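You operate a simulated robot arm through the tools that you are given. There is no shell and no other tool.

The job below is to be done with a simulated robot arm. You get a single attempt, and the scene is never put back.

JOB
Draw both bracket bolts up evenly so the plate sits square.
Fine: with the grey-band hex key, the yellow-ring bolt half way, the teal-ring bolt tight, then the yellow-ring bolt tight; the key ends in its cup.

It is judged by the outcome, as a careful person would: the job done as asked, and still so three seconds after it is handed in. It fails if anything else is knocked over, pushed out of place, dropped, spilled or broken.

ROBOT AND FRAMES
A 7-joint arm with a two-finger parallel gripper, fixed in place. Base frame: the origin is on the floor under the middle of its stand, x ahead of it, y to its left, z up. Units: m, degrees, N and s.
It reaches about 1.372 m from its shoulder. Its first joint turns from -149.0 to 149.0 degrees. Payload 3.43 kg.
The tool frame sits at the grasp point between the pads (the TCP): z along the fingers, y along the line on which they close. The tips reach 0.03 m beyond it. The gripper opens to 0.094 m. The fingers are 0.028 m wide and 0.01 m thick; the gripper's body (0.05 by 0.096 m) begins 0.055 m behind the TCP.
Orientation is told as [roll, pitch, yaw] about the base's x, y, z axes, in that order, counted from this pose: with the fingers straight down and closing along the base's y, the tool's x points along the base's -x, its y along +y and its z along -z.

CONTROLS
- The arm moves only by the tool move_arm. Its argument "targets" is a list of rows, each an object (a shift or turn left out is 0, a gripper value left out holds the last) with "claw": the finger opening in m, from 0 to 0.094; "dp": the shift along the tool's x, y, z in units of 25 mm (1.0 is 25 mm), a list of three; "rotation": the turn, a rotation vector about the tool's x, y, z in units of 6 degrees (1.0 is 6 degrees), a list of three. In form: [{"claw": claw, "dp": [x, y, z], "rotation": [wx, wy, wz]}, ...]. A call has 1 to 20 rows; each row shifts and turns the commanded pose from where the row before left it, along the tool's axes as they then stand. A call with a number of a shift or a turn outside -1 to 1 is refused whole. Rows are played at 5 a second. More than 0.05 m and 8.6 degrees between two rows, or a gripper value outside its range, and nothing of the call is played. A pose out of reach is approached as far as the arm can. The call stops where the force on the tool passes 80 N (or 10 N more than at its start, if that is more) or the arm is blocked; 0.2 s more then pass. The fingers move at their own pace (about 0.045 m/s each) and stop on an object; they squeeze with about 29 N. The grip force told is the motor's: it shows also when the fingers shut on nothing. Time passes only in rows, and 0.2 s behind the last, so rows that do not move let the fingers close. It gives the time, the measured TCP pose, the force on the tool (base axes), the opening and the grip force at its end, in the units of the frame above (readings bear some noise), with the torque about the TCP (base axes, N m) and any sound that the robot's microphone picked up.
- Cameras (640 x 400 px; columns grow to the right, rows downward): "scene" is fixed at [0.0495, 0.5001, 1.25]; the picture's right is [0.03, -1.00, 0.00], its down [-0.52, -0.01, -0.85] and it looks along [0.85, 0.02, -0.52] (base axes); focal length 322 px, centre (320, 200). "wrist" rides on the gripper at [0.076, 0.014, -0.102] in the tool frame; the picture's right is [-0.18, 0.98, 0.00], its down [-0.75, -0.14, -0.64] and it looks along [-0.63, -0.12, 0.77] (tool axes); focal length 243 px, centre (320, 200). There is no depth. A picture from a camera that has moved, and an enlarged one, comes with that camera's place and axes in the base frame and with its lens.
- snapshot(camera): a new picture of that camera. It takes no simulated time.
- inspect(camera, box): a new picture of the part [left, top, right, bottom] of that camera's present view, enlarged. It takes no simulated time.
- finish_job(): hands the job in; it is judged then, once.

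Places have to be worked out from the pictures, the camera data and where the tool is seen. Open the gripper and draw the arm clear of the work before you hand the job in, unless the task says otherwise.

The tools are called as a command line: name --argument value ..., lists and objects as JSON in quotes. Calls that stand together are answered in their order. move_arm: Moves the arm, as the interface text tells. Its arguments: {"type":"object","properties":{"targets":{"type":"array","items":{"type":"object","properties":{"claw":{"type":"number"},"dp":{"type":"array","items":{"type":"number"}},"rotation":{"type":"array","items":{"type":"number"}}}}}},"required":["targets"]} The other tools are called the same way: snapshot (camera) takes a picture; inspect (camera, box) takes an enlarged picture of a part of a camera's view; finish_job () hands the job in.

At the start:

```text
clock: 0.0
ee_pos: [0.5331, 0.4466, 1.0729]
ee_rot: [0.0, 0.0, 0.0]
wrist_force: [-1.1, 1.1, -0.2]
moment: [0.01, -0.05, -0.02]
gripper_width: 0.0939
grasp_force: 0.1
```

scene: 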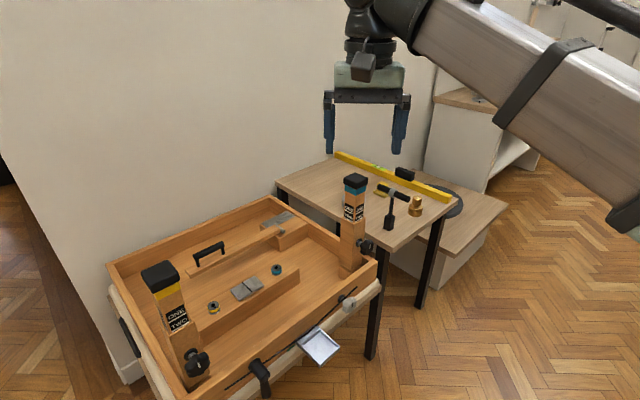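
wrist: 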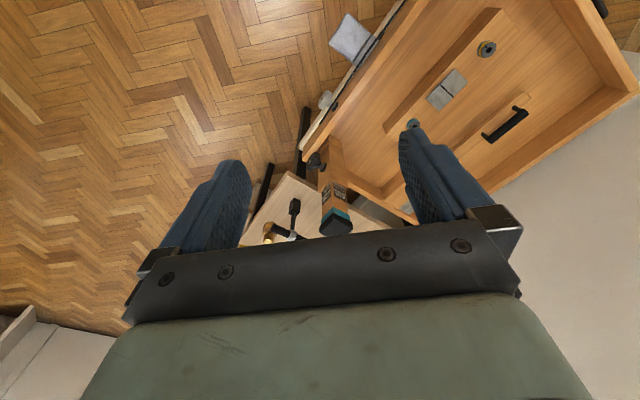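

I'll begin by examining the scene closely, enlarging the workbench area and the side table.

inspect --camera "scene" --box '[100, 180, 300, 305]'

inspect --camera "scene" --box '[270, 140, 470, 265]'

inspect --camera "scene" --box '[100, 250, 400, 400]'

inspect --camera "wrist" --box '[240, 0, 640, 250]'

```text
3.20 times, centred on (200, 242) of scene
camera zoom: at [0.0495, 0.5001, 1.25], right [0.03, -1.0, 0.0], down [-0.52, -0.01, -0.85], along [0.85, 0.02, -0.52], focal length 1032 px, centre (704, 64)
```

zoom: 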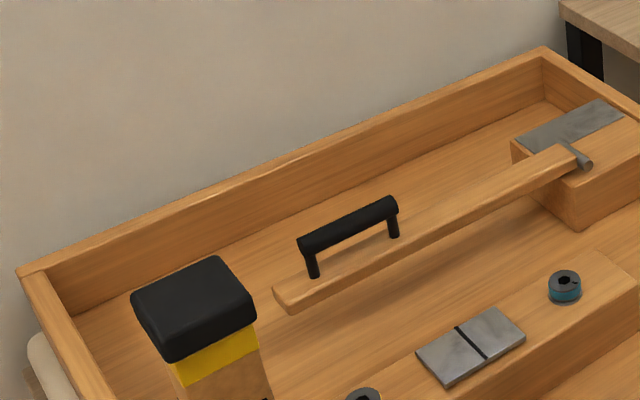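

```text
3.20 times, centred on (370, 202) of scene
camera zoom: at [0.0495, 0.5001, 1.25], right [0.03, -1.0, 0.0], down [-0.52, -0.01, -0.85], along [0.85, 0.02, -0.52], focal length 1032 px, centre (160, 192)
```

zoom: 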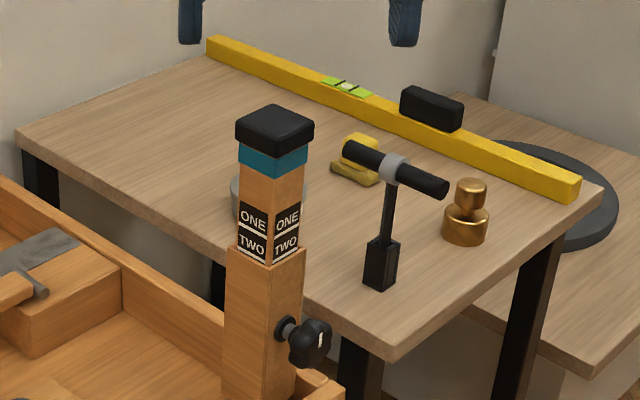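

```text
2.13 times, centred on (250, 325) of scene
camera zoom: at [0.0495, 0.5001, 1.25], right [0.03, -1.0, 0.0], down [-0.52, -0.01, -0.85], along [0.85, 0.02, -0.52], focal length 688 px, centre (469, -67)
```

zoom: 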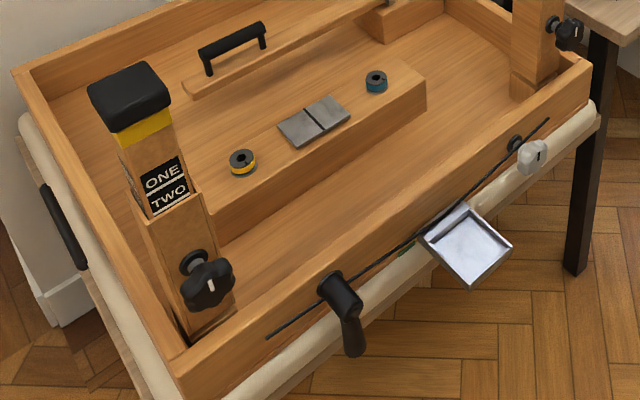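

```text
1.60 times, centred on (440, 125) of wrist
camera zoom: at [0.4566, 0.4586, 1.1757], right [0.18, 0.98, 0.0], down [0.75, -0.14, 0.64], along [0.63, -0.12, -0.77], focal length 388 px, centre (128, 320)
```

zoom: 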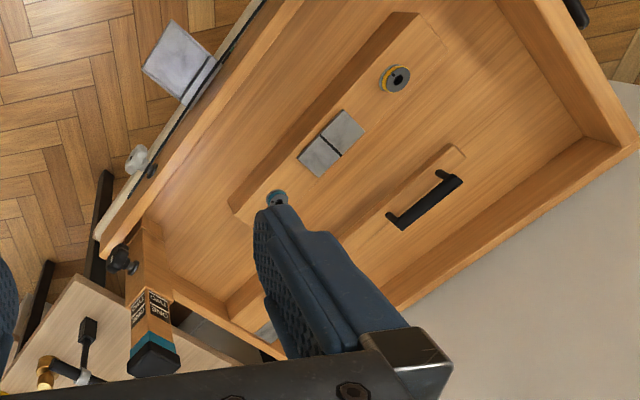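

The bolts look to be at about (0.594, 0.777, 0.607) for yellow and (0.728, 0.638, 0.602) for teal, and the T-handled key at about (0.881, 0.304), handle height 0.77. I'll zoom in on the key and each bolt and post for detail.

inspect --camera "scene" --box '[360, 170, 440, 220]'

inspect --camera "scene" --box '[190, 255, 300, 325]'

inspect --camera "scene" --box '[130, 250, 240, 320]'

inspect --camera "scene" --box '[320, 165, 400, 215]'

inspect --camera "scene" --box '[240, 270, 400, 370]'

inspect --camera "wrist" --box '[240, 160, 380, 245]'

```text
8.00 times, centred on (400, 195) of scene
camera zoom: at [0.0495, 0.5001, 1.25], right [0.03, -1.0, 0.0], down [-0.52, -0.01, -0.85], along [0.85, 0.02, -0.52], focal length 2580 px, centre (-320, 240)
```

zoom: 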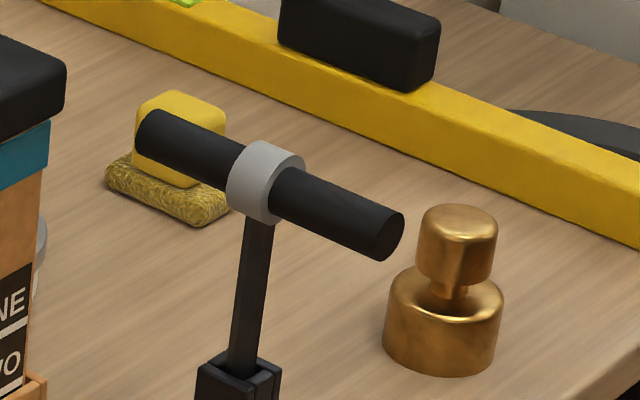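

```text
5.71 times, centred on (245, 290) of scene
camera zoom: at [0.0495, 0.5001, 1.25], right [0.03, -1.0, 0.0], down [-0.52, -0.01, -0.85], along [0.85, 0.02, -0.52], focal length 1843 px, centre (749, -314)
```

zoom: 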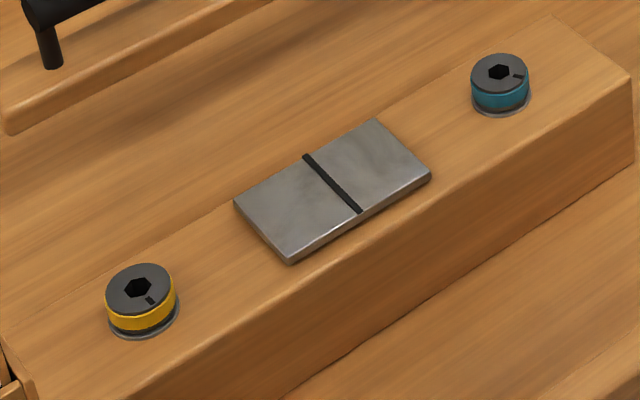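

```text
5.71 times, centred on (185, 285) of scene
camera zoom: at [0.0495, 0.5001, 1.25], right [0.03, -1.0, 0.0], down [-0.52, -0.01, -0.85], along [0.85, 0.02, -0.52], focal length 1843 px, centre (1091, -286)
```

zoom: 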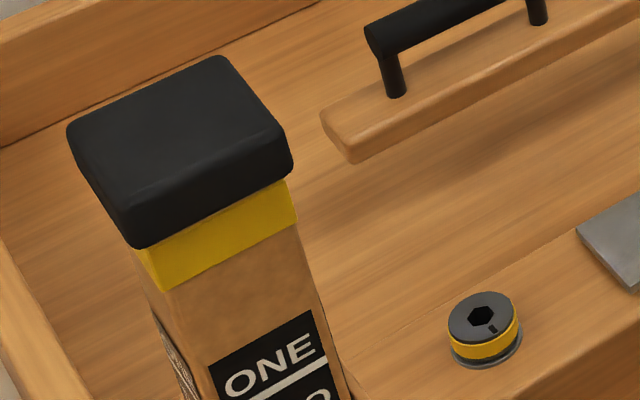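

```text
8.00 times, centred on (360, 190) of scene
camera zoom: at [0.0495, 0.5001, 1.25], right [0.03, -1.0, 0.0], down [-0.52, -0.01, -0.85], along [0.85, 0.02, -0.52], focal length 2580 px, centre (0, 280)
```

zoom: 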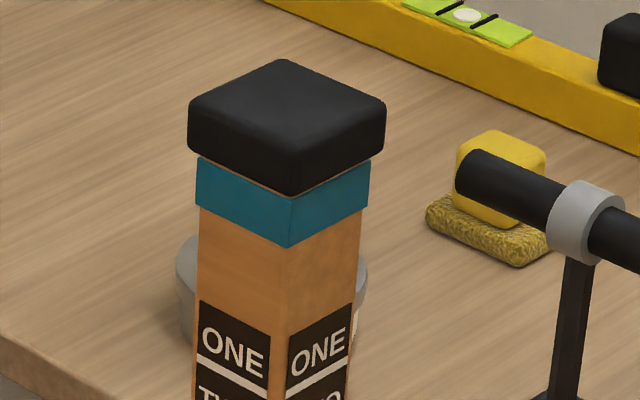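

```text
4.00 times, centred on (320, 320) of scene
camera zoom: at [0.0495, 0.5001, 1.25], right [0.03, -1.0, 0.0], down [-0.52, -0.01, -0.85], along [0.85, 0.02, -0.52], focal length 1290 px, centre (320, -280)
```

zoom: 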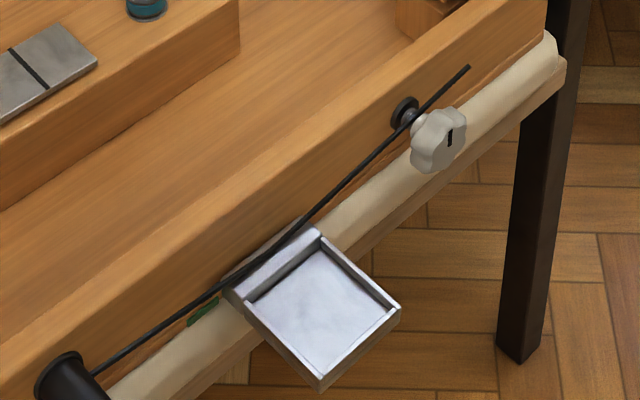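

```text
4.57 times, centred on (310, 202) of wrist
camera zoom: at [0.4566, 0.4586, 1.1757], right [0.18, 0.98, 0.0], down [0.75, -0.14, 0.64], along [0.63, -0.12, -0.77], focal length 1109 px, centre (366, 189)
```

zoom: 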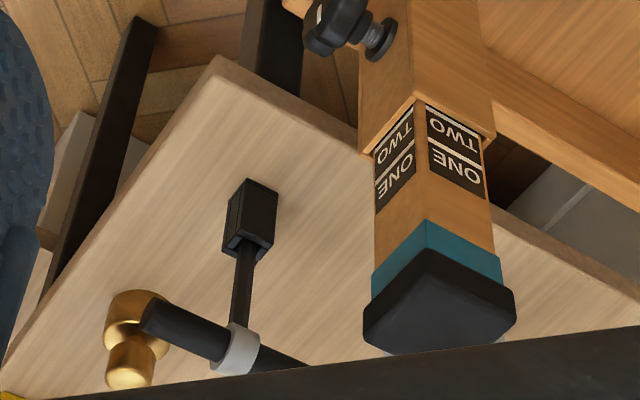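

Zooming gives real extra resolution, so I'll use it from here to look at the bolts, the gauge posts and the tray's front edge without moving yet.

inspect --camera "wrist" --box '[390, 30, 510, 105]'

inspect --camera "scene" --box '[200, 290, 240, 315]'

inspect --camera "scene" --box '[260, 255, 300, 280]'

inspect --camera "scene" --box '[130, 280, 250, 355]'

inspect --camera "scene" --box '[320, 170, 400, 220]'

inspect --camera "scene" --box '[370, 180, 420, 240]'

```text
5.33 times, centred on (450, 68) of wrist
camera zoom: at [0.4566, 0.4586, 1.1757], right [0.18, 0.98, 0.0], down [0.75, -0.14, 0.64], along [0.63, -0.12, -0.77], focal length 1294 px, centre (-373, 907)
```

zoom: 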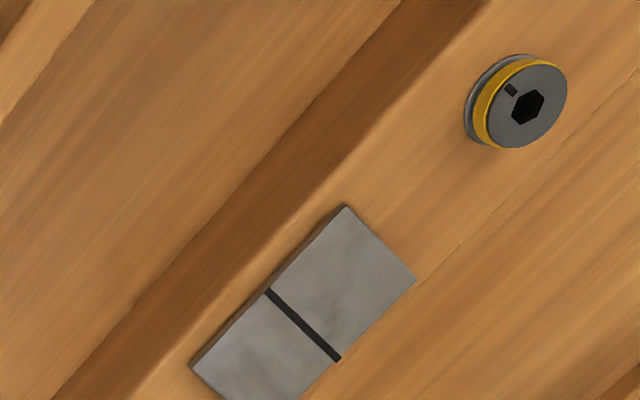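

```text
16.00 times, centred on (220, 302) of scene
camera zoom: at [0.0495, 0.5001, 1.25], right [0.03, -1.0, 0.0], down [-0.52, -0.01, -0.85], along [0.85, 0.02, -0.52], focal length 5160 px, centre (1920, -1440)
```

zoom: 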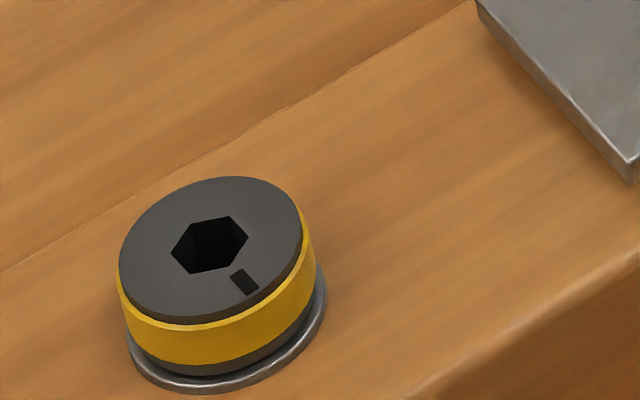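

```text
16.00 times, centred on (280, 268) of scene
camera zoom: at [0.0495, 0.5001, 1.25], right [0.03, -1.0, 0.0], down [-0.52, -0.01, -0.85], along [0.85, 0.02, -0.52], focal length 5160 px, centre (960, -880)
```

zoom: 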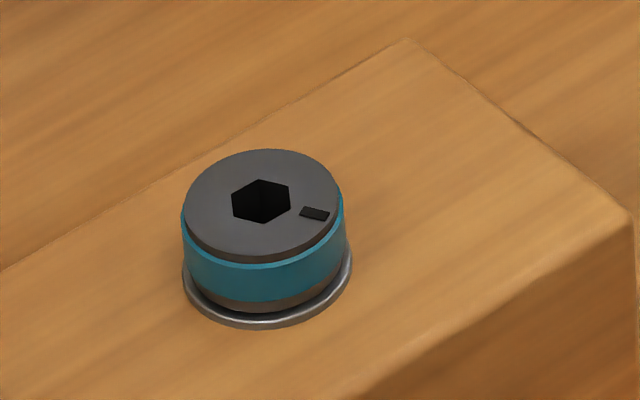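

```text
5.33 times, centred on (190, 318) of scene
camera zoom: at [0.0495, 0.5001, 1.25], right [0.03, -1.0, 0.0], down [-0.52, -0.01, -0.85], along [0.85, 0.02, -0.52], focal length 1720 px, centre (1013, -427)
```

zoom: 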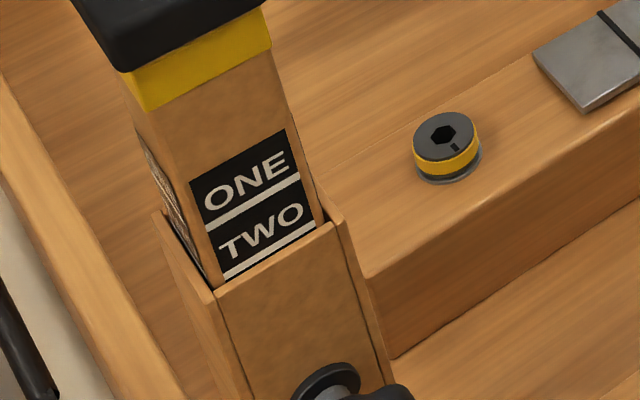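

```text
8.00 times, centred on (360, 195) of scene
camera zoom: at [0.0495, 0.5001, 1.25], right [0.03, -1.0, 0.0], down [-0.52, -0.01, -0.85], along [0.85, 0.02, -0.52], focal length 2580 px, centre (0, 240)
```

zoom: 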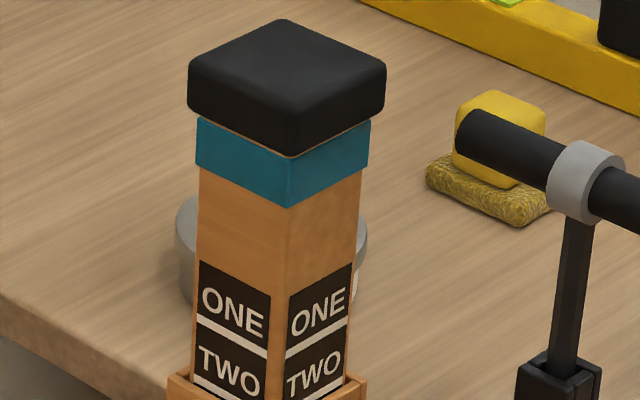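

```text
6.67 times, centred on (395, 210) of scene
camera zoom: at [0.0495, 0.5001, 1.25], right [0.03, -1.0, 0.0], down [-0.52, -0.01, -0.85], along [0.85, 0.02, -0.52], focal length 2150 px, centre (-180, 133)
```

zoom: 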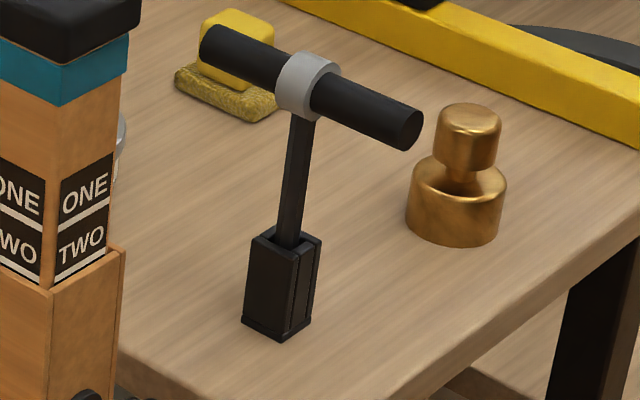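

The key's hub is near (0.88, 0.30, 0.77) and its cup stands on the small table. I'll move the gripper, staying high, to look at the key with the wrist camera.

move_arm --targets '[{"dp": [-0.954, -0.815, 0.13]}, {"dp": [-0.954, -0.815, 0.13]}, {"dp": [-0.954, -0.815, 0.13]}, {"dp": [-0.954, -0.815, 0.13]}, {"dp": [-0.954, -0.815, 0.13]}, {"dp": [-0.954, -0.815, 0.13]}, {"dp": [-0.954, -0.815, 0.13]}, {}]'

snapshot --camera "wrist"

snapshot --camera "scene"

```text
clock: 1.8
ee_pos: [0.6994, 0.3029, 1.0503]
ee_rot: [0.0, -0.1, 0.1]
wrist_force: [-0.2, -0.6, 0.7]
moment: [0.01, 0.01, 0.04]
gripper_width: 0.094
grasp_force: 0.1
```

```text
taken
camera wrist: at [0.6234, 0.3162, 1.1525], right [0.18, 0.98, 0.0], down [0.75, -0.14, 0.64], along [0.63, -0.12, -0.77], focal length 243 px, centre (320, 200)
```

wrist: 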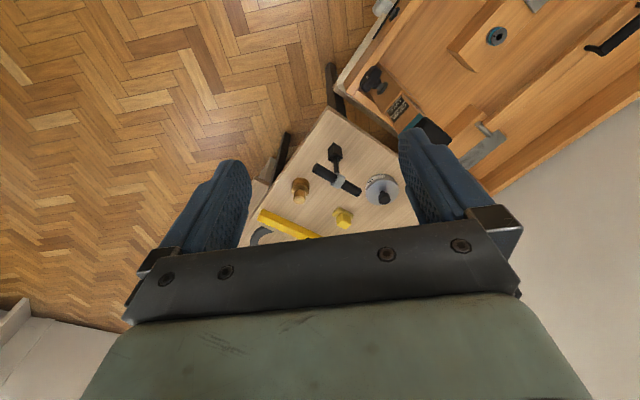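

```text
taken
```

scene: 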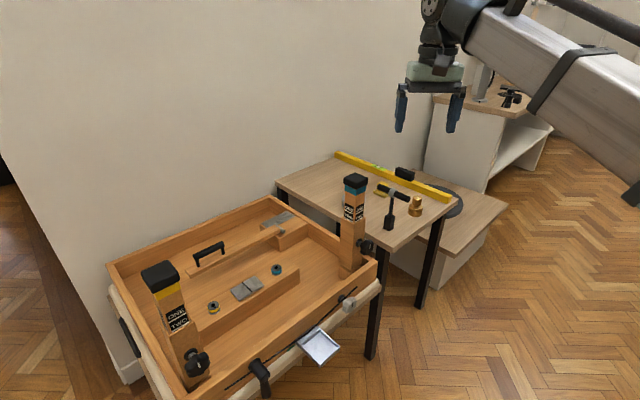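

There's also something dark on the far cabinet, possibly other keys, so I'll check it. I'll also zoom the wrist view on the key.

inspect --camera "scene" --box '[430, 60, 560, 140]'

inspect --camera "wrist" --box '[250, 110, 410, 240]'

inspect --camera "wrist" --box '[300, 130, 380, 210]'

inspect --camera "wrist" --box '[340, 60, 440, 140]'

```text
4.92 times, centred on (495, 100) of scene
camera zoom: at [0.0495, 0.5001, 1.25], right [0.03, -1.0, 0.0], down [-0.52, -0.01, -0.85], along [0.85, 0.02, -0.52], focal length 1588 px, centre (-542, 692)
```

zoom: 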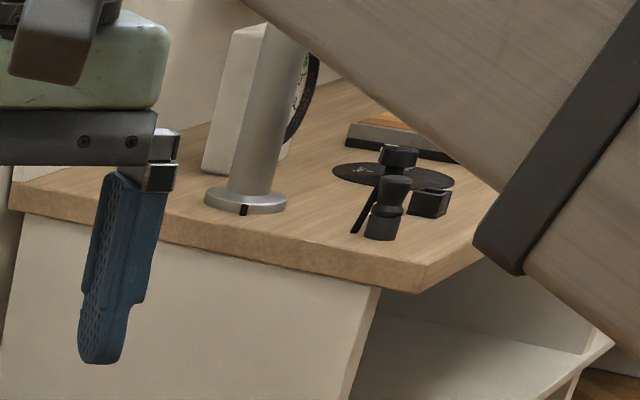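

```text
3.08 times, centred on (330, 175) of wrist
camera zoom: at [0.6234, 0.3162, 1.1525], right [0.18, 0.98, 0.0], down [0.75, -0.14, 0.64], along [0.63, -0.12, -0.77], focal length 746 px, centre (289, 277)
```

zoom: 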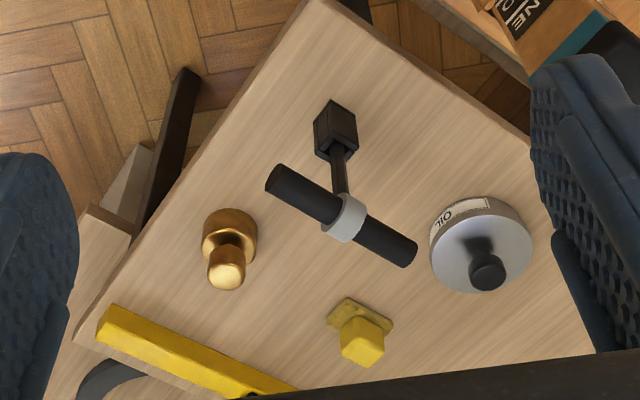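

```text
5.00 times, centred on (340, 170) of wrist
camera zoom: at [0.6234, 0.3162, 1.1525], right [0.18, 0.98, 0.0], down [0.75, -0.14, 0.64], along [0.63, -0.12, -0.77], focal length 1213 px, centre (220, 350)
```

zoom: 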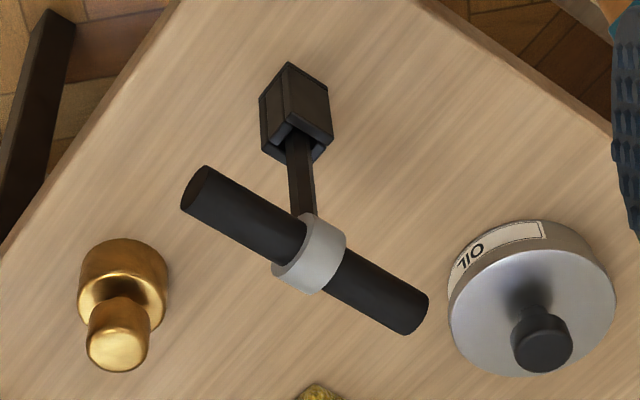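

```text
5.00 times, centred on (390, 100) of wrist
camera zoom: at [0.6234, 0.3162, 1.1525], right [0.18, 0.98, 0.0], down [0.75, -0.14, 0.64], along [0.63, -0.12, -0.77], focal length 1213 px, centre (-30, 700)
```

zoom: 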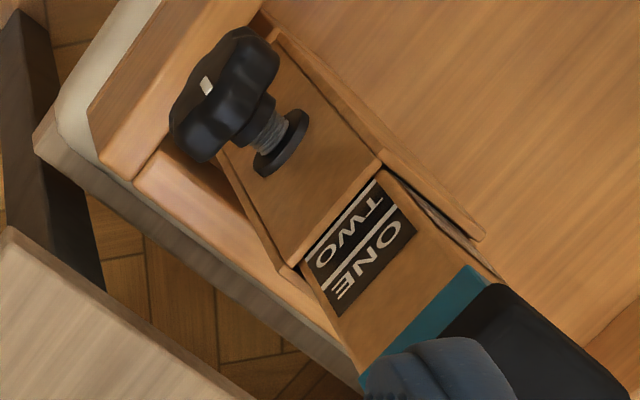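

After refining the camera axes, the hub comes out at about (0.909, 0.300, 0.753) with the handle along roughly 45° in plan. I'll move above it at z≈0.92 and yaw +45° so the fingers straddle the handle.

move_arm --targets '[{"dp": [-0.931, -0.013, 0.578]}, {"dp": [-0.931, -0.013, 0.578]}, {"dp": [-0.931, -0.013, 0.578]}, {"dp": [-0.931, -0.013, 0.578]}, {"dp": [-0.931, -0.013, 0.578]}, {"dp": [-0.931, -0.013, 0.578]}, {"dp": [-0.931, -0.013, 0.578]}, {"dp": [-0.931, -0.013, 0.578]}, {"dp": [-0.931, -0.013, 0.578]}, {"rotation": [0, 0, -0.9375]}, {"rotation": [0, 0, -0.9375]}, {"rotation": [0, 0, -0.9375]}, {"rotation": [0, 0, -0.9375]}, {"rotation": [0, 0, -0.9375]}, {"rotation": [0, 0, -0.9375]}, {"rotation": [0, 0, -0.9375]}, {"rotation": [0, 0, -0.9375]}, {}]'

snapshot --camera "wrist"

inspect --camera "scene" --box '[320, 100, 480, 240]'

```text
clock: 5.6
ee_pos: [0.9094, 0.3004, 0.9223]
ee_rot: [0.1, 0.1, 45.2]
wrist_force: [-0.7, -0.8, -0.8]
moment: [0.0, -0.03, -0.04]
gripper_width: 0.094
grasp_force: 0.0
```

```text
taken
camera wrist: at [0.8454, 0.2554, 1.0238], right [-0.57, 0.82, 0.0], down [0.63, 0.43, 0.64], along [0.53, 0.36, -0.77], focal length 243 px, centre (320, 200)
```

wrist: 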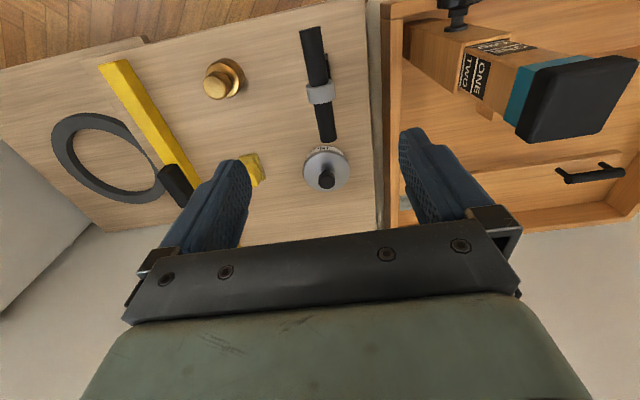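

```text
2.86 times, centred on (400, 170) of scene
camera zoom: at [0.0495, 0.5001, 1.25], right [0.03, -1.0, 0.0], down [-0.52, -0.01, -0.85], along [0.85, 0.02, -0.52], focal length 922 px, centre (91, 286)
```

zoom: 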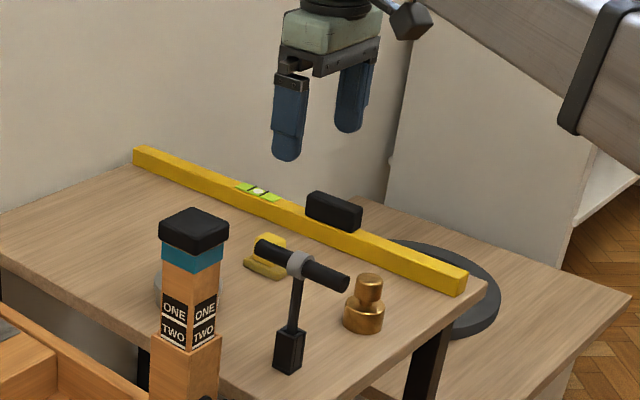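

The hub re-triangulates to (0.910, 0.300). I'll zoom in to check the handle's angle relative to the fingers before descending.

inspect --camera "wrist" --box '[260, 15, 380, 150]'

```text
2.96 times, centred on (320, 82) of wrist
camera zoom: at [0.8454, 0.2554, 1.0238], right [-0.57, 0.82, 0.0], down [0.63, 0.43, 0.64], along [0.53, 0.36, -0.77], focal length 719 px, centre (320, 548)
```

zoom: 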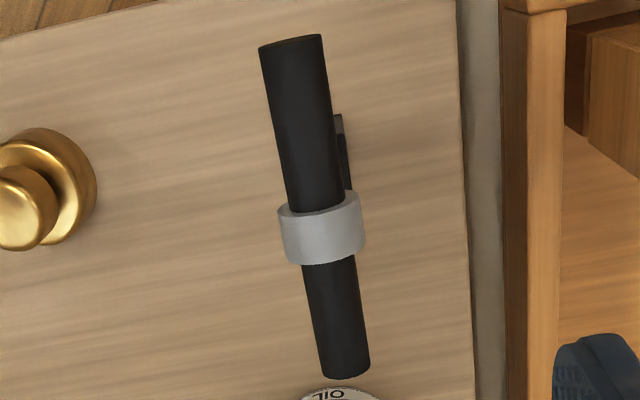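

The handle axis runs at 45.0° in plan and the hub is centred under the gripper. I'll descend straight down so the pads sit at hub height.

move_arm --targets '[{"dp": [0, 0, 0.85]}, {"dp": [0, 0, 0.85]}, {"dp": [0, 0, 0.85]}, {"dp": [0, 0, 0.85]}, {"dp": [0, 0, 0.85]}, {"dp": [0, 0, 0.85]}, {"dp": [0, 0, 0.85]}, {"dp": [0, 0, 0.8]}, {}]'

snapshot --camera "wrist"

inspect --camera "scene" --box '[340, 140, 460, 240]'

```text
clock: 7.6
ee_pos: [0.9097, 0.3015, 0.7539]
ee_rot: [0.0, 0.0, 45.1]
wrist_force: [0.9, -0.5, -1.0]
moment: [0.01, -0.02, 0.02]
gripper_width: 0.094
grasp_force: 0.0
```

```text
taken
camera wrist: at [0.8451, 0.2551, 0.8561], right [-0.57, 0.82, 0.0], down [0.63, 0.43, 0.64], along [0.53, 0.36, -0.77], focal length 243 px, centre (320, 200)
```

wrist: 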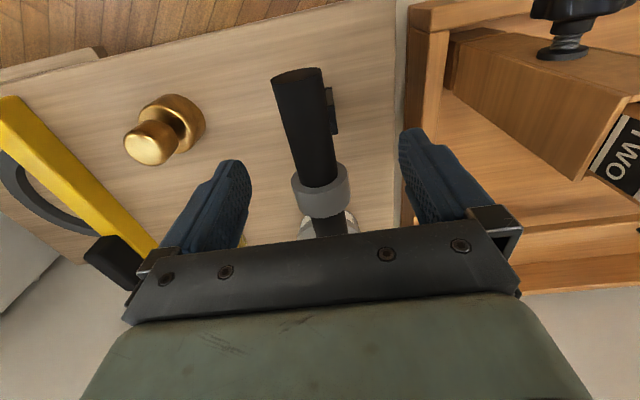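

```text
4.00 times, centred on (400, 190) of scene
camera zoom: at [0.0495, 0.5001, 1.25], right [0.03, -1.0, 0.0], down [-0.52, -0.01, -0.85], along [0.85, 0.02, -0.52], focal length 1290 px, centre (0, 240)
```

zoom: 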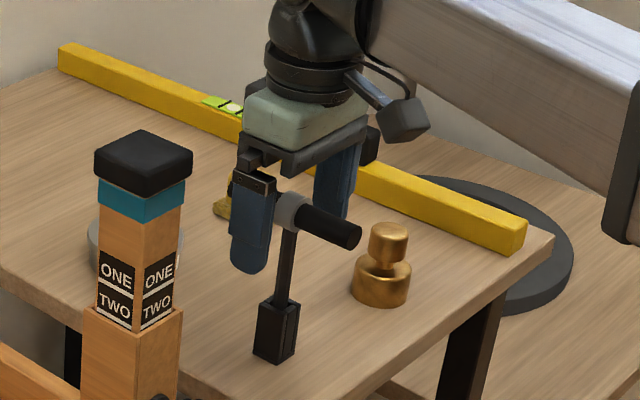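

The hub sits exactly at the TCP pixel between the pads. Closing the gripper on the grey band now.

move_arm --targets '[{"claw": 0.0}, {}, {}, {}, {}, {}, {}, {}]'

snapshot --camera "wrist"

```text
clock: 9.4
ee_pos: [0.9088, 0.3003, 0.755]
ee_rot: [0.0, 0.1, 44.9]
wrist_force: [0.7, 0.0, 0.6]
moment: [-0.03, -0.01, 0.0]
gripper_width: 0.0286
grasp_force: 28.8
```

```text
taken
camera wrist: at [0.8451, 0.2551, 0.8564], right [-0.57, 0.82, 0.0], down [0.63, 0.43, 0.64], along [0.53, 0.36, -0.77], focal length 243 px, centre (320, 200)
```

wrist: 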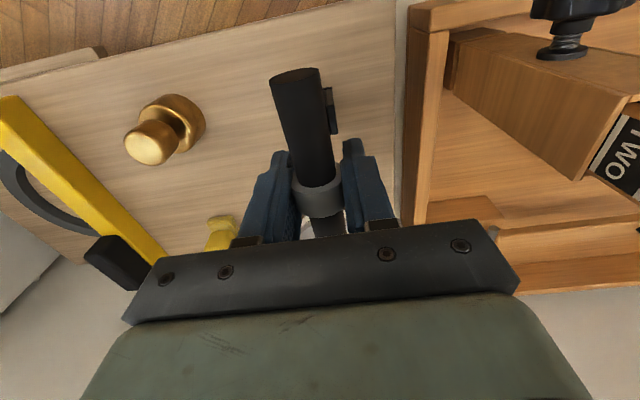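

Gripped at 28.6 mm, the grey band's diameter, with no side load. I'll lift slowly straight up and check that the cup stays behind.

move_arm --targets '[{"dp": [0, 0, -0.3]}, {"dp": [0, 0, -0.3]}, {"dp": [0, 0, -0.4]}, {"dp": [0, 0, -0.5]}, {"dp": [0, 0, -0.5]}, {"dp": [0, 0, -0.5]}, {"dp": [0, 0, -0.5]}, {"dp": [0, 0, -0.5]}, {}]'

inspect --camera "scene" --box '[340, 140, 460, 240]'

inspect --camera "wrist" --box '[240, 40, 400, 240]'

```text
clock: 11.4
ee_pos: [0.9098, 0.301, 0.8421]
ee_rot: [0.0, 0.0, 44.9]
wrist_force: [1.0, 0.6, -2.1]
moment: [0.01, -0.02, -0.04]
gripper_width: 0.0286
grasp_force: 28.6
```

```text
4.00 times, centred on (400, 190) of scene
camera zoom: at [0.0495, 0.5001, 1.25], right [0.03, -1.0, 0.0], down [-0.52, -0.01, -0.85], along [0.85, 0.02, -0.52], focal length 1290 px, centre (0, 240)
```

zoom: 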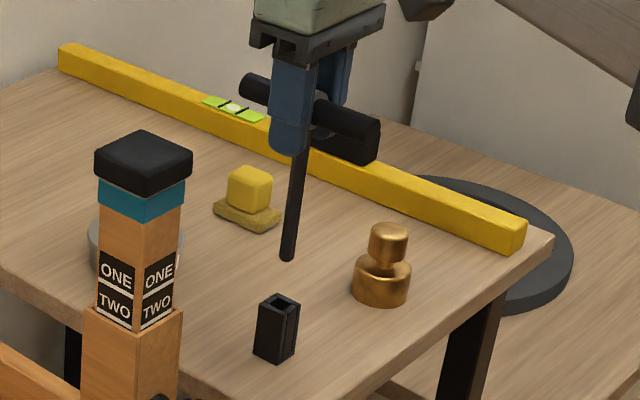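

```text
2.00 times, centred on (320, 140) of wrist
camera zoom: at [0.8454, 0.2553, 0.9433], right [-0.57, 0.82, 0.0], down [0.63, 0.43, 0.64], along [0.53, 0.36, -0.77], focal length 485 px, centre (320, 320)
```

zoom: 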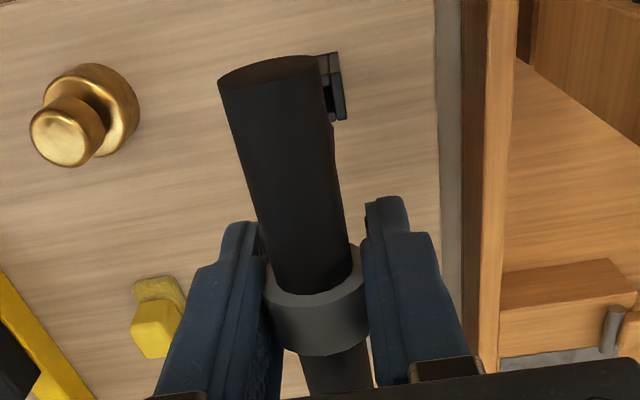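

The key came out cleanly and the cup hasn't moved. I'll zoom in on the key tip to get its length and its hex flat orientation.

inspect --camera "scene" --box '[400, 190, 424, 210]'

inspect --camera "scene" --box '[400, 165, 432, 210]'

inspect --camera "scene" --box '[400, 205, 424, 235]'

```text
16.00 times, centred on (412, 200) of scene
camera zoom: at [0.0495, 0.5001, 1.25], right [0.03, -1.0, 0.0], down [-0.52, -0.01, -0.85], along [0.85, 0.02, -0.52], focal length 5160 px, centre (-1152, 200)
```

zoom: 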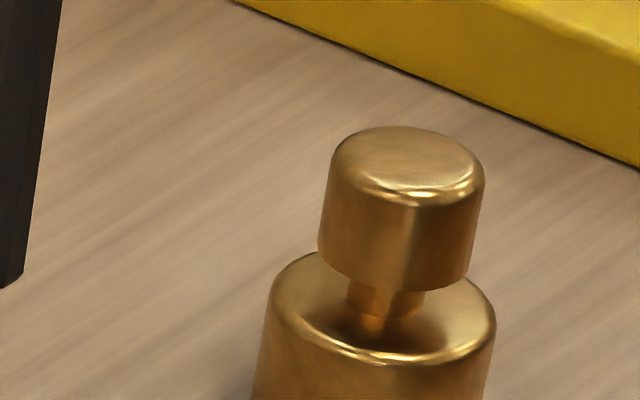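

```text
8.89 times, centred on (416, 188) of scene
camera zoom: at [0.0495, 0.5001, 1.25], right [0.03, -1.0, 0.0], down [-0.52, -0.01, -0.85], along [0.85, 0.02, -0.52], focal length 2867 px, centre (-533, 311)
```

zoom: 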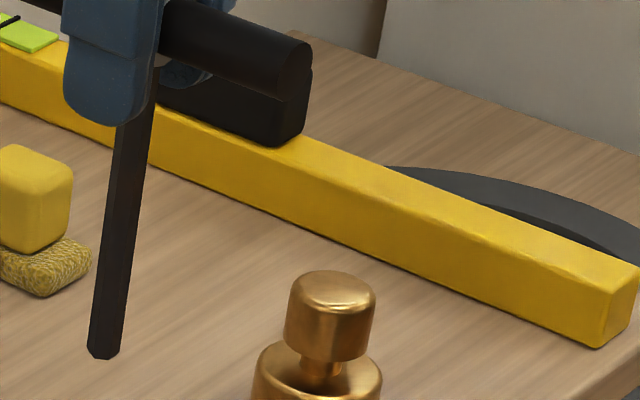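

```text
13.33 times, centred on (412, 220) of scene
camera zoom: at [0.0495, 0.5001, 1.25], right [0.03, -1.0, 0.0], down [-0.52, -0.01, -0.85], along [0.85, 0.02, -0.52], focal length 4300 px, centre (-907, -67)
```

zoom: 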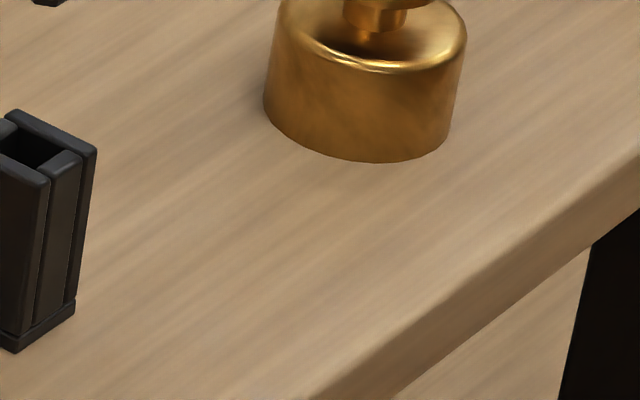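

My crop was off; the tip is at about scene pixel (392, 204) and the cup at (389, 223). Zooming there.

inspect --camera "scene" --box '[384, 194, 400, 208]'

inspect --camera "scene" --box '[376, 210, 404, 234]'

```text
16.00 times, centred on (392, 201) of scene
camera zoom: at [0.0495, 0.5001, 1.25], right [0.03, -1.0, 0.0], down [-0.52, -0.01, -0.85], along [0.85, 0.02, -0.52], focal length 5160 px, centre (-832, 184)
```

zoom: 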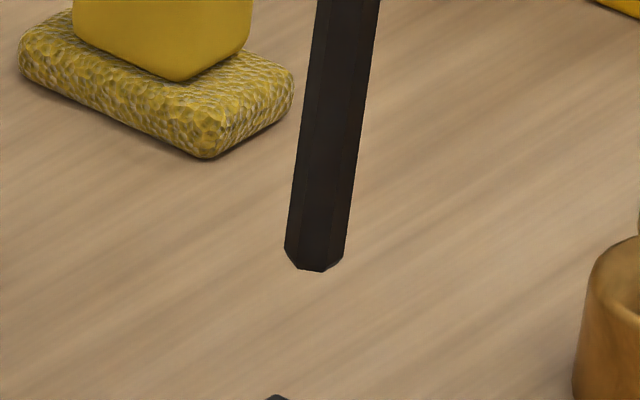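

```text
16.00 times, centred on (390, 222) of scene
camera zoom: at [0.0495, 0.5001, 1.25], right [0.03, -1.0, 0.0], down [-0.52, -0.01, -0.85], along [0.85, 0.02, -0.52], focal length 5160 px, centre (-800, -152)
```

zoom: 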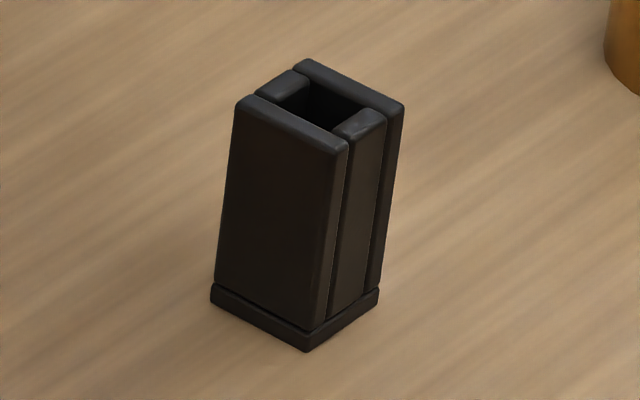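

Key tip is about 0.130 m below the TCP, and the key's hex has flats facing along the handle (vertices perpendicular to it). I'll raise the key well above everything, then move toward the tray to measure the bolts precisely.

move_arm --targets '[{"dp": [0, 0, -0.93]}, {"dp": [0, 0, -0.93]}, {"dp": [0, 0, -0.93]}, {"dp": [0, 0, -0.93]}, {"dp": [0, 0, -0.93]}, {"dp": [0, 0, -0.93]}, {"dp": [0, 0, -0.93]}, {"dp": [0, 0, -0.93]}, {"dp": [0, 0, -0.93]}, {}]'

move_arm --targets '[{"dp": [0.325, 0.988, 0]}, {"dp": [0.325, 0.988, 0]}, {"dp": [0.325, 0.988, 0]}, {"dp": [0.325, 0.988, 0]}, {"dp": [0.325, 0.988, 0]}, {"dp": [0.325, 0.988, 0]}, {"dp": [0.325, 0.988, 0]}, {"dp": [0.325, 0.988, 0]}, {"dp": [0.325, 0.988, 0]}, {"dp": [0.325, 0.988, 0]}, {"dp": [0.325, 0.988, 0]}, {"dp": [0.325, 0.988, 0]}, {"dp": [0.325, 0.988, 0]}, {"dp": [0.325, 0.988, 0]}, {}, {}]'

snapshot --camera "wrist"

snapshot --camera "scene"

```text
clock: 13.6
ee_pos: [0.9099, 0.3006, 1.0503]
ee_rot: [0.0, 0.0, 45.0]
wrist_force: [0.1, -0.1, -1.7]
moment: [0.03, 0.01, 0.0]
gripper_width: 0.029
grasp_force: 29.4
```

```text
clock: 17.0
ee_pos: [0.5853, 0.4652, 1.0509]
ee_rot: [0.0, 0.0, 44.9]
wrist_force: [-0.8, -0.5, -1.5]
moment: [0.01, 0.01, -0.02]
gripper_width: 0.0286
grasp_force: 28.8
```

```text
taken
camera wrist: at [0.5208, 0.4197, 1.1525], right [-0.56, 0.83, 0.0], down [0.63, 0.43, 0.64], along [0.53, 0.36, -0.77], focal length 243 px, centre (320, 200)
```

wrist: 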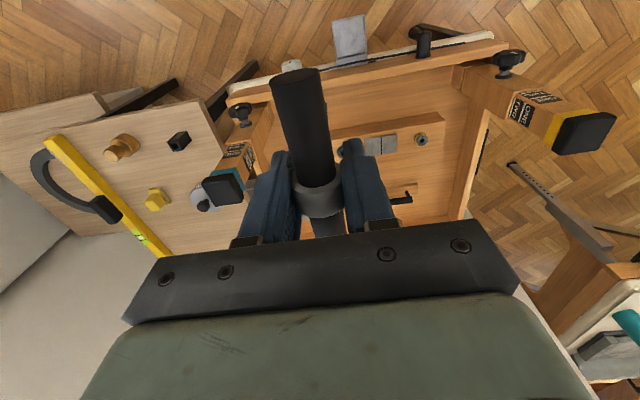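

```text
taken
```

scene: 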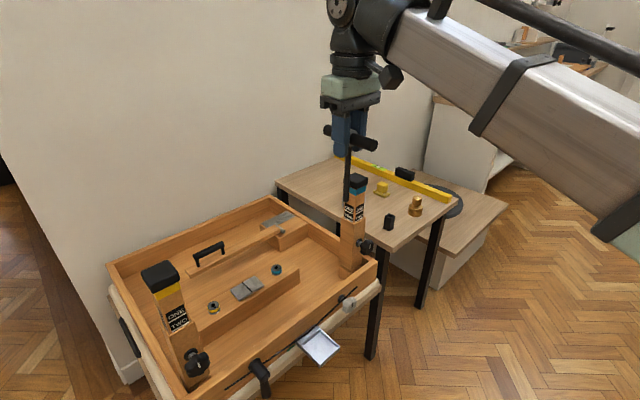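

The yellow bolt and both posts are visible now. I'll zoom in on the yellow bolt and the surrounding area for exact position and hex orientation.

inspect --camera "wrist" --box '[400, 125, 440, 150]'

inspect --camera "wrist" --box '[330, 60, 530, 210]'

inspect --camera "wrist" --box '[470, 40, 630, 170]'

```text
16.00 times, centred on (420, 138) of wrist
camera zoom: at [0.5208, 0.4197, 1.1525], right [-0.56, 0.83, 0.0], down [0.63, 0.43, 0.64], along [0.53, 0.36, -0.77], focal length 3882 px, centre (-1280, 1200)
```

zoom: 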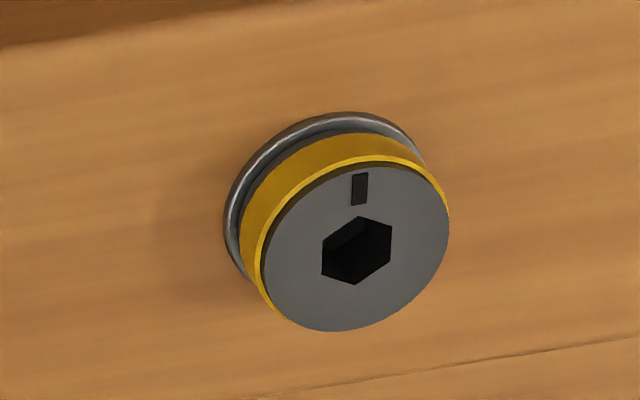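

```text
2.67 times, centred on (430, 135) of wrist
camera zoom: at [0.5208, 0.4197, 1.1525], right [-0.56, 0.83, 0.0], down [0.63, 0.43, 0.64], along [0.53, 0.36, -0.77], focal length 647 px, centre (27, 373)
```

zoom: 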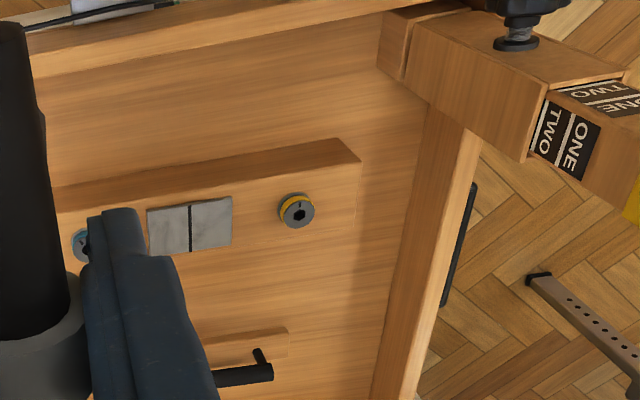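

```text
3.08 times, centred on (550, 105) of wrist
camera zoom: at [0.5208, 0.4197, 1.1525], right [-0.56, 0.83, 0.0], down [0.63, 0.43, 0.64], along [0.53, 0.36, -0.77], focal length 746 px, centre (-388, 492)
```

zoom: 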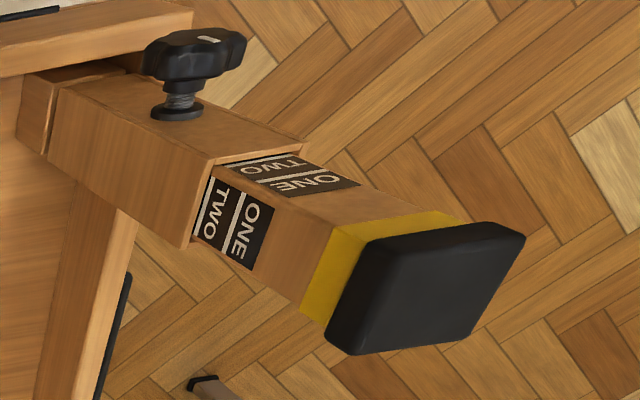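

The yellow bolt triangulates consistently to (0.604, 0.787, 0.592), with its hex vertices at 45° mod 60, so the handle must be at 15° or 75° and so on to enter it. Here in free space I'll test how far the wrist can yaw counter-clockwise, to plan the turning strokes.

move_arm --targets '[{"rotation": [0, 0, -1]}, {"rotation": [0, 0, -1]}, {"rotation": [0, 0, -1]}, {"rotation": [0, 0, -1]}, {"rotation": [0, 0, -1]}, {"rotation": [0, 0, -1]}, {"rotation": [0, 0, -1]}, {"rotation": [0, 0, -1]}, {"rotation": [0, 0, -1]}, {"rotation": [0, 0, -1]}, {"rotation": [0, 0, -1]}, {"rotation": [0, 0, -1]}, {"rotation": [0, 0, -1]}, {"rotation": [0, 0, -1]}, {"rotation": [0, 0, -1]}, {}]'

snapshot --camera "wrist"

snapshot --camera "scene"

```text
clock: 20.4
ee_pos: [0.5853, 0.4657, 1.0501]
ee_rot: [-0.1, 0.0, 135.2]
wrist_force: [-0.1, 0.7, -1.7]
moment: [-0.04, 0.0, -0.01]
gripper_width: 0.0285
grasp_force: 29.2
```

```text
taken
camera wrist: at [0.6284, 0.3998, 1.1517], right [-0.82, -0.57, 0.0], down [-0.43, 0.63, 0.64], along [-0.36, 0.53, -0.77], focal length 243 px, centre (320, 200)
```

wrist: 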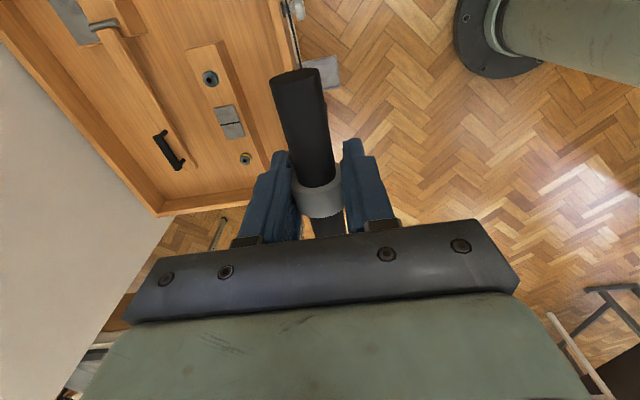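

```text
taken
```

scene: 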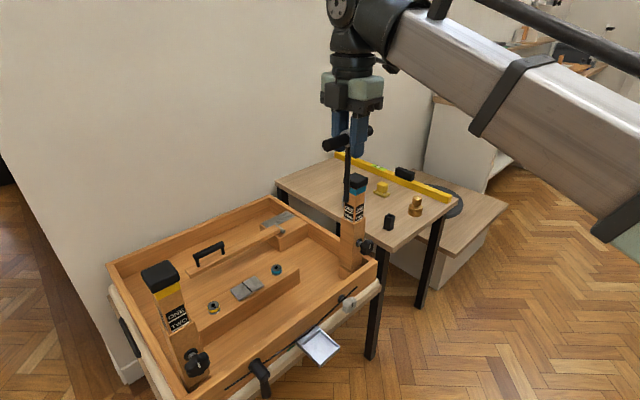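

Yaw 135° is reachable, and from here both bolts are visible. I'll zoom on each to measure the teal bolt and cross-check the yellow.

inspect --camera "wrist" --box '[190, 65, 230, 90]'

inspect --camera "wrist" --box '[225, 145, 265, 170]'

inspect --camera "wrist" --box '[150, 40, 310, 190]'

```text
16.00 times, centred on (210, 78) of wrist
camera zoom: at [0.6284, 0.3998, 1.1517], right [-0.82, -0.57, 0.0], down [-0.43, 0.63, 0.64], along [-0.36, 0.53, -0.77], focal length 3882 px, centre (2080, 2160)
```

zoom: 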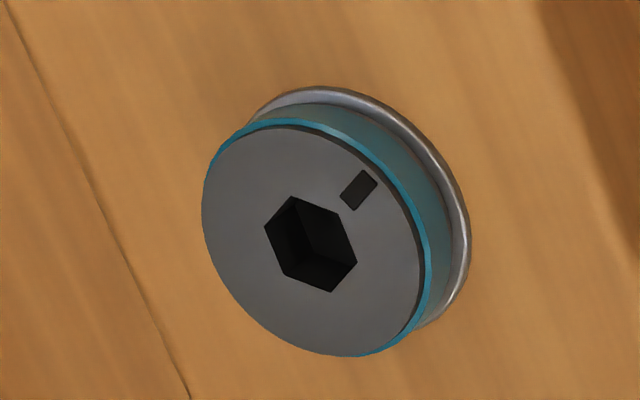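

```text
16.00 times, centred on (245, 158) of wrist
camera zoom: at [0.6284, 0.3998, 1.1517], right [-0.82, -0.57, 0.0], down [-0.43, 0.63, 0.64], along [-0.36, 0.53, -0.77], focal length 3882 px, centre (1520, 880)
```

zoom: 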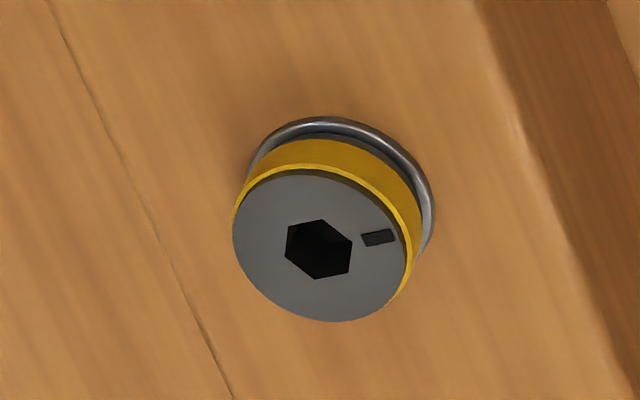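

```text
2.67 times, centred on (230, 115) of wrist
camera zoom: at [0.6284, 0.3998, 1.1517], right [-0.82, -0.57, 0.0], down [-0.43, 0.63, 0.64], along [-0.36, 0.53, -0.77], focal length 647 px, centre (560, 427)
```

zoom: 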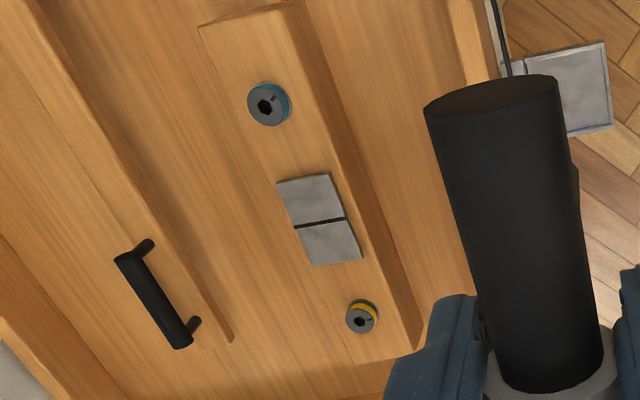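

Both bolts cross-check well: teal (0.744, 0.646, 0.593), yellow (0.6035, 0.787, 0.592). The current yaw of 135° happens to suit the yellow hex (handle ≡ 15° mod 60). Before inserting, I'll check that the key hangs plumb by viewing its tip in the scene camera.

inspect --camera "scene" --box '[310, 120, 390, 210]'

inspect --camera "scene" --box '[336, 188, 360, 208]'

```text
4.44 times, centred on (350, 165) of scene
camera zoom: at [0.0495, 0.5001, 1.25], right [0.03, -1.0, 0.0], down [-0.52, -0.01, -0.85], along [0.85, 0.02, -0.52], focal length 1434 px, centre (187, 356)
```

zoom: 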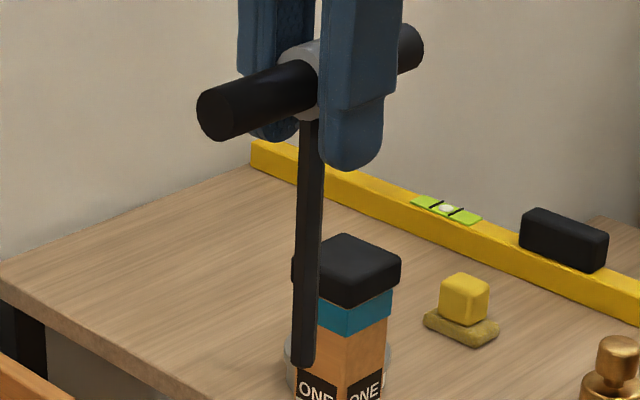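

```text
16.00 times, centred on (348, 198) of scene
camera zoom: at [0.0495, 0.5001, 1.25], right [0.03, -1.0, 0.0], down [-0.52, -0.01, -0.85], along [0.85, 0.02, -0.52], focal length 5160 px, centre (-128, 232)
```

zoom: 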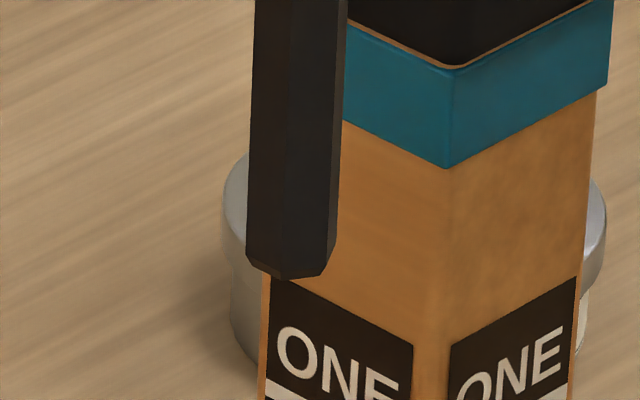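

The key is plumb: its tip sits under the TCP within a millimetre or so, 0.1295 m below. I'll travel at height to above the yellow bolt, then come down partway to check alignment.

move_arm --targets '[{"dp": [-0.858, -0.961, 0]}, {"dp": [-0.858, -0.961, 0]}, {"dp": [-0.858, -0.961, 0]}, {"dp": [-0.858, -0.961, 0]}, {"dp": [-0.858, -0.961, 0]}, {"dp": [-0.858, -0.961, 0]}, {"dp": [-0.858, -0.961, 0]}, {"dp": [-0.858, -0.961, 0]}, {"dp": [-0.858, -0.961, 0]}, {"dp": [-0.858, -0.961, 0]}, {}, {}]'

snapshot --camera "scene"

snapshot --camera "wrist"

```text
clock: 23.0
ee_pos: [0.6027, 0.7863, 1.051]
ee_rot: [0.0, -0.1, 135.0]
wrist_force: [0.5, -0.5, -1.5]
moment: [0.01, 0.0, -0.01]
gripper_width: 0.0285
grasp_force: 29.0
```

```text
taken
```

scene: 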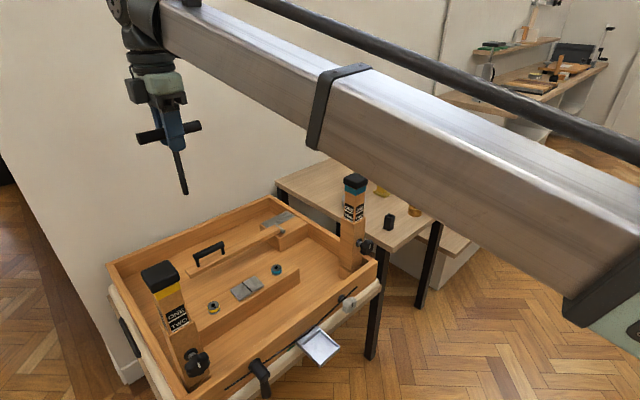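

```text
taken
camera wrist: at [0.6464, 0.7206, 1.1526], right [-0.82, -0.57, 0.0], down [-0.43, 0.63, 0.64], along [-0.36, 0.53, -0.77], focal length 243 px, centre (320, 200)
```

wrist: 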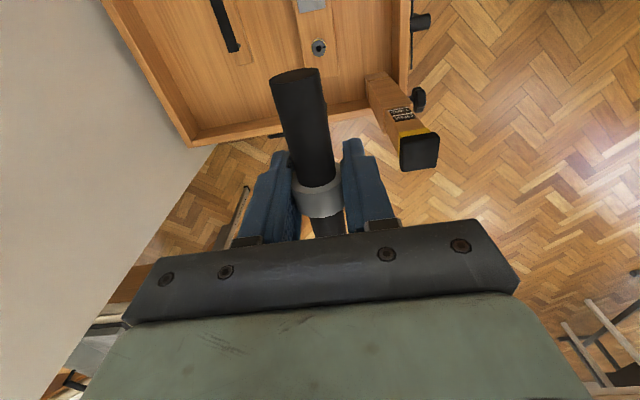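

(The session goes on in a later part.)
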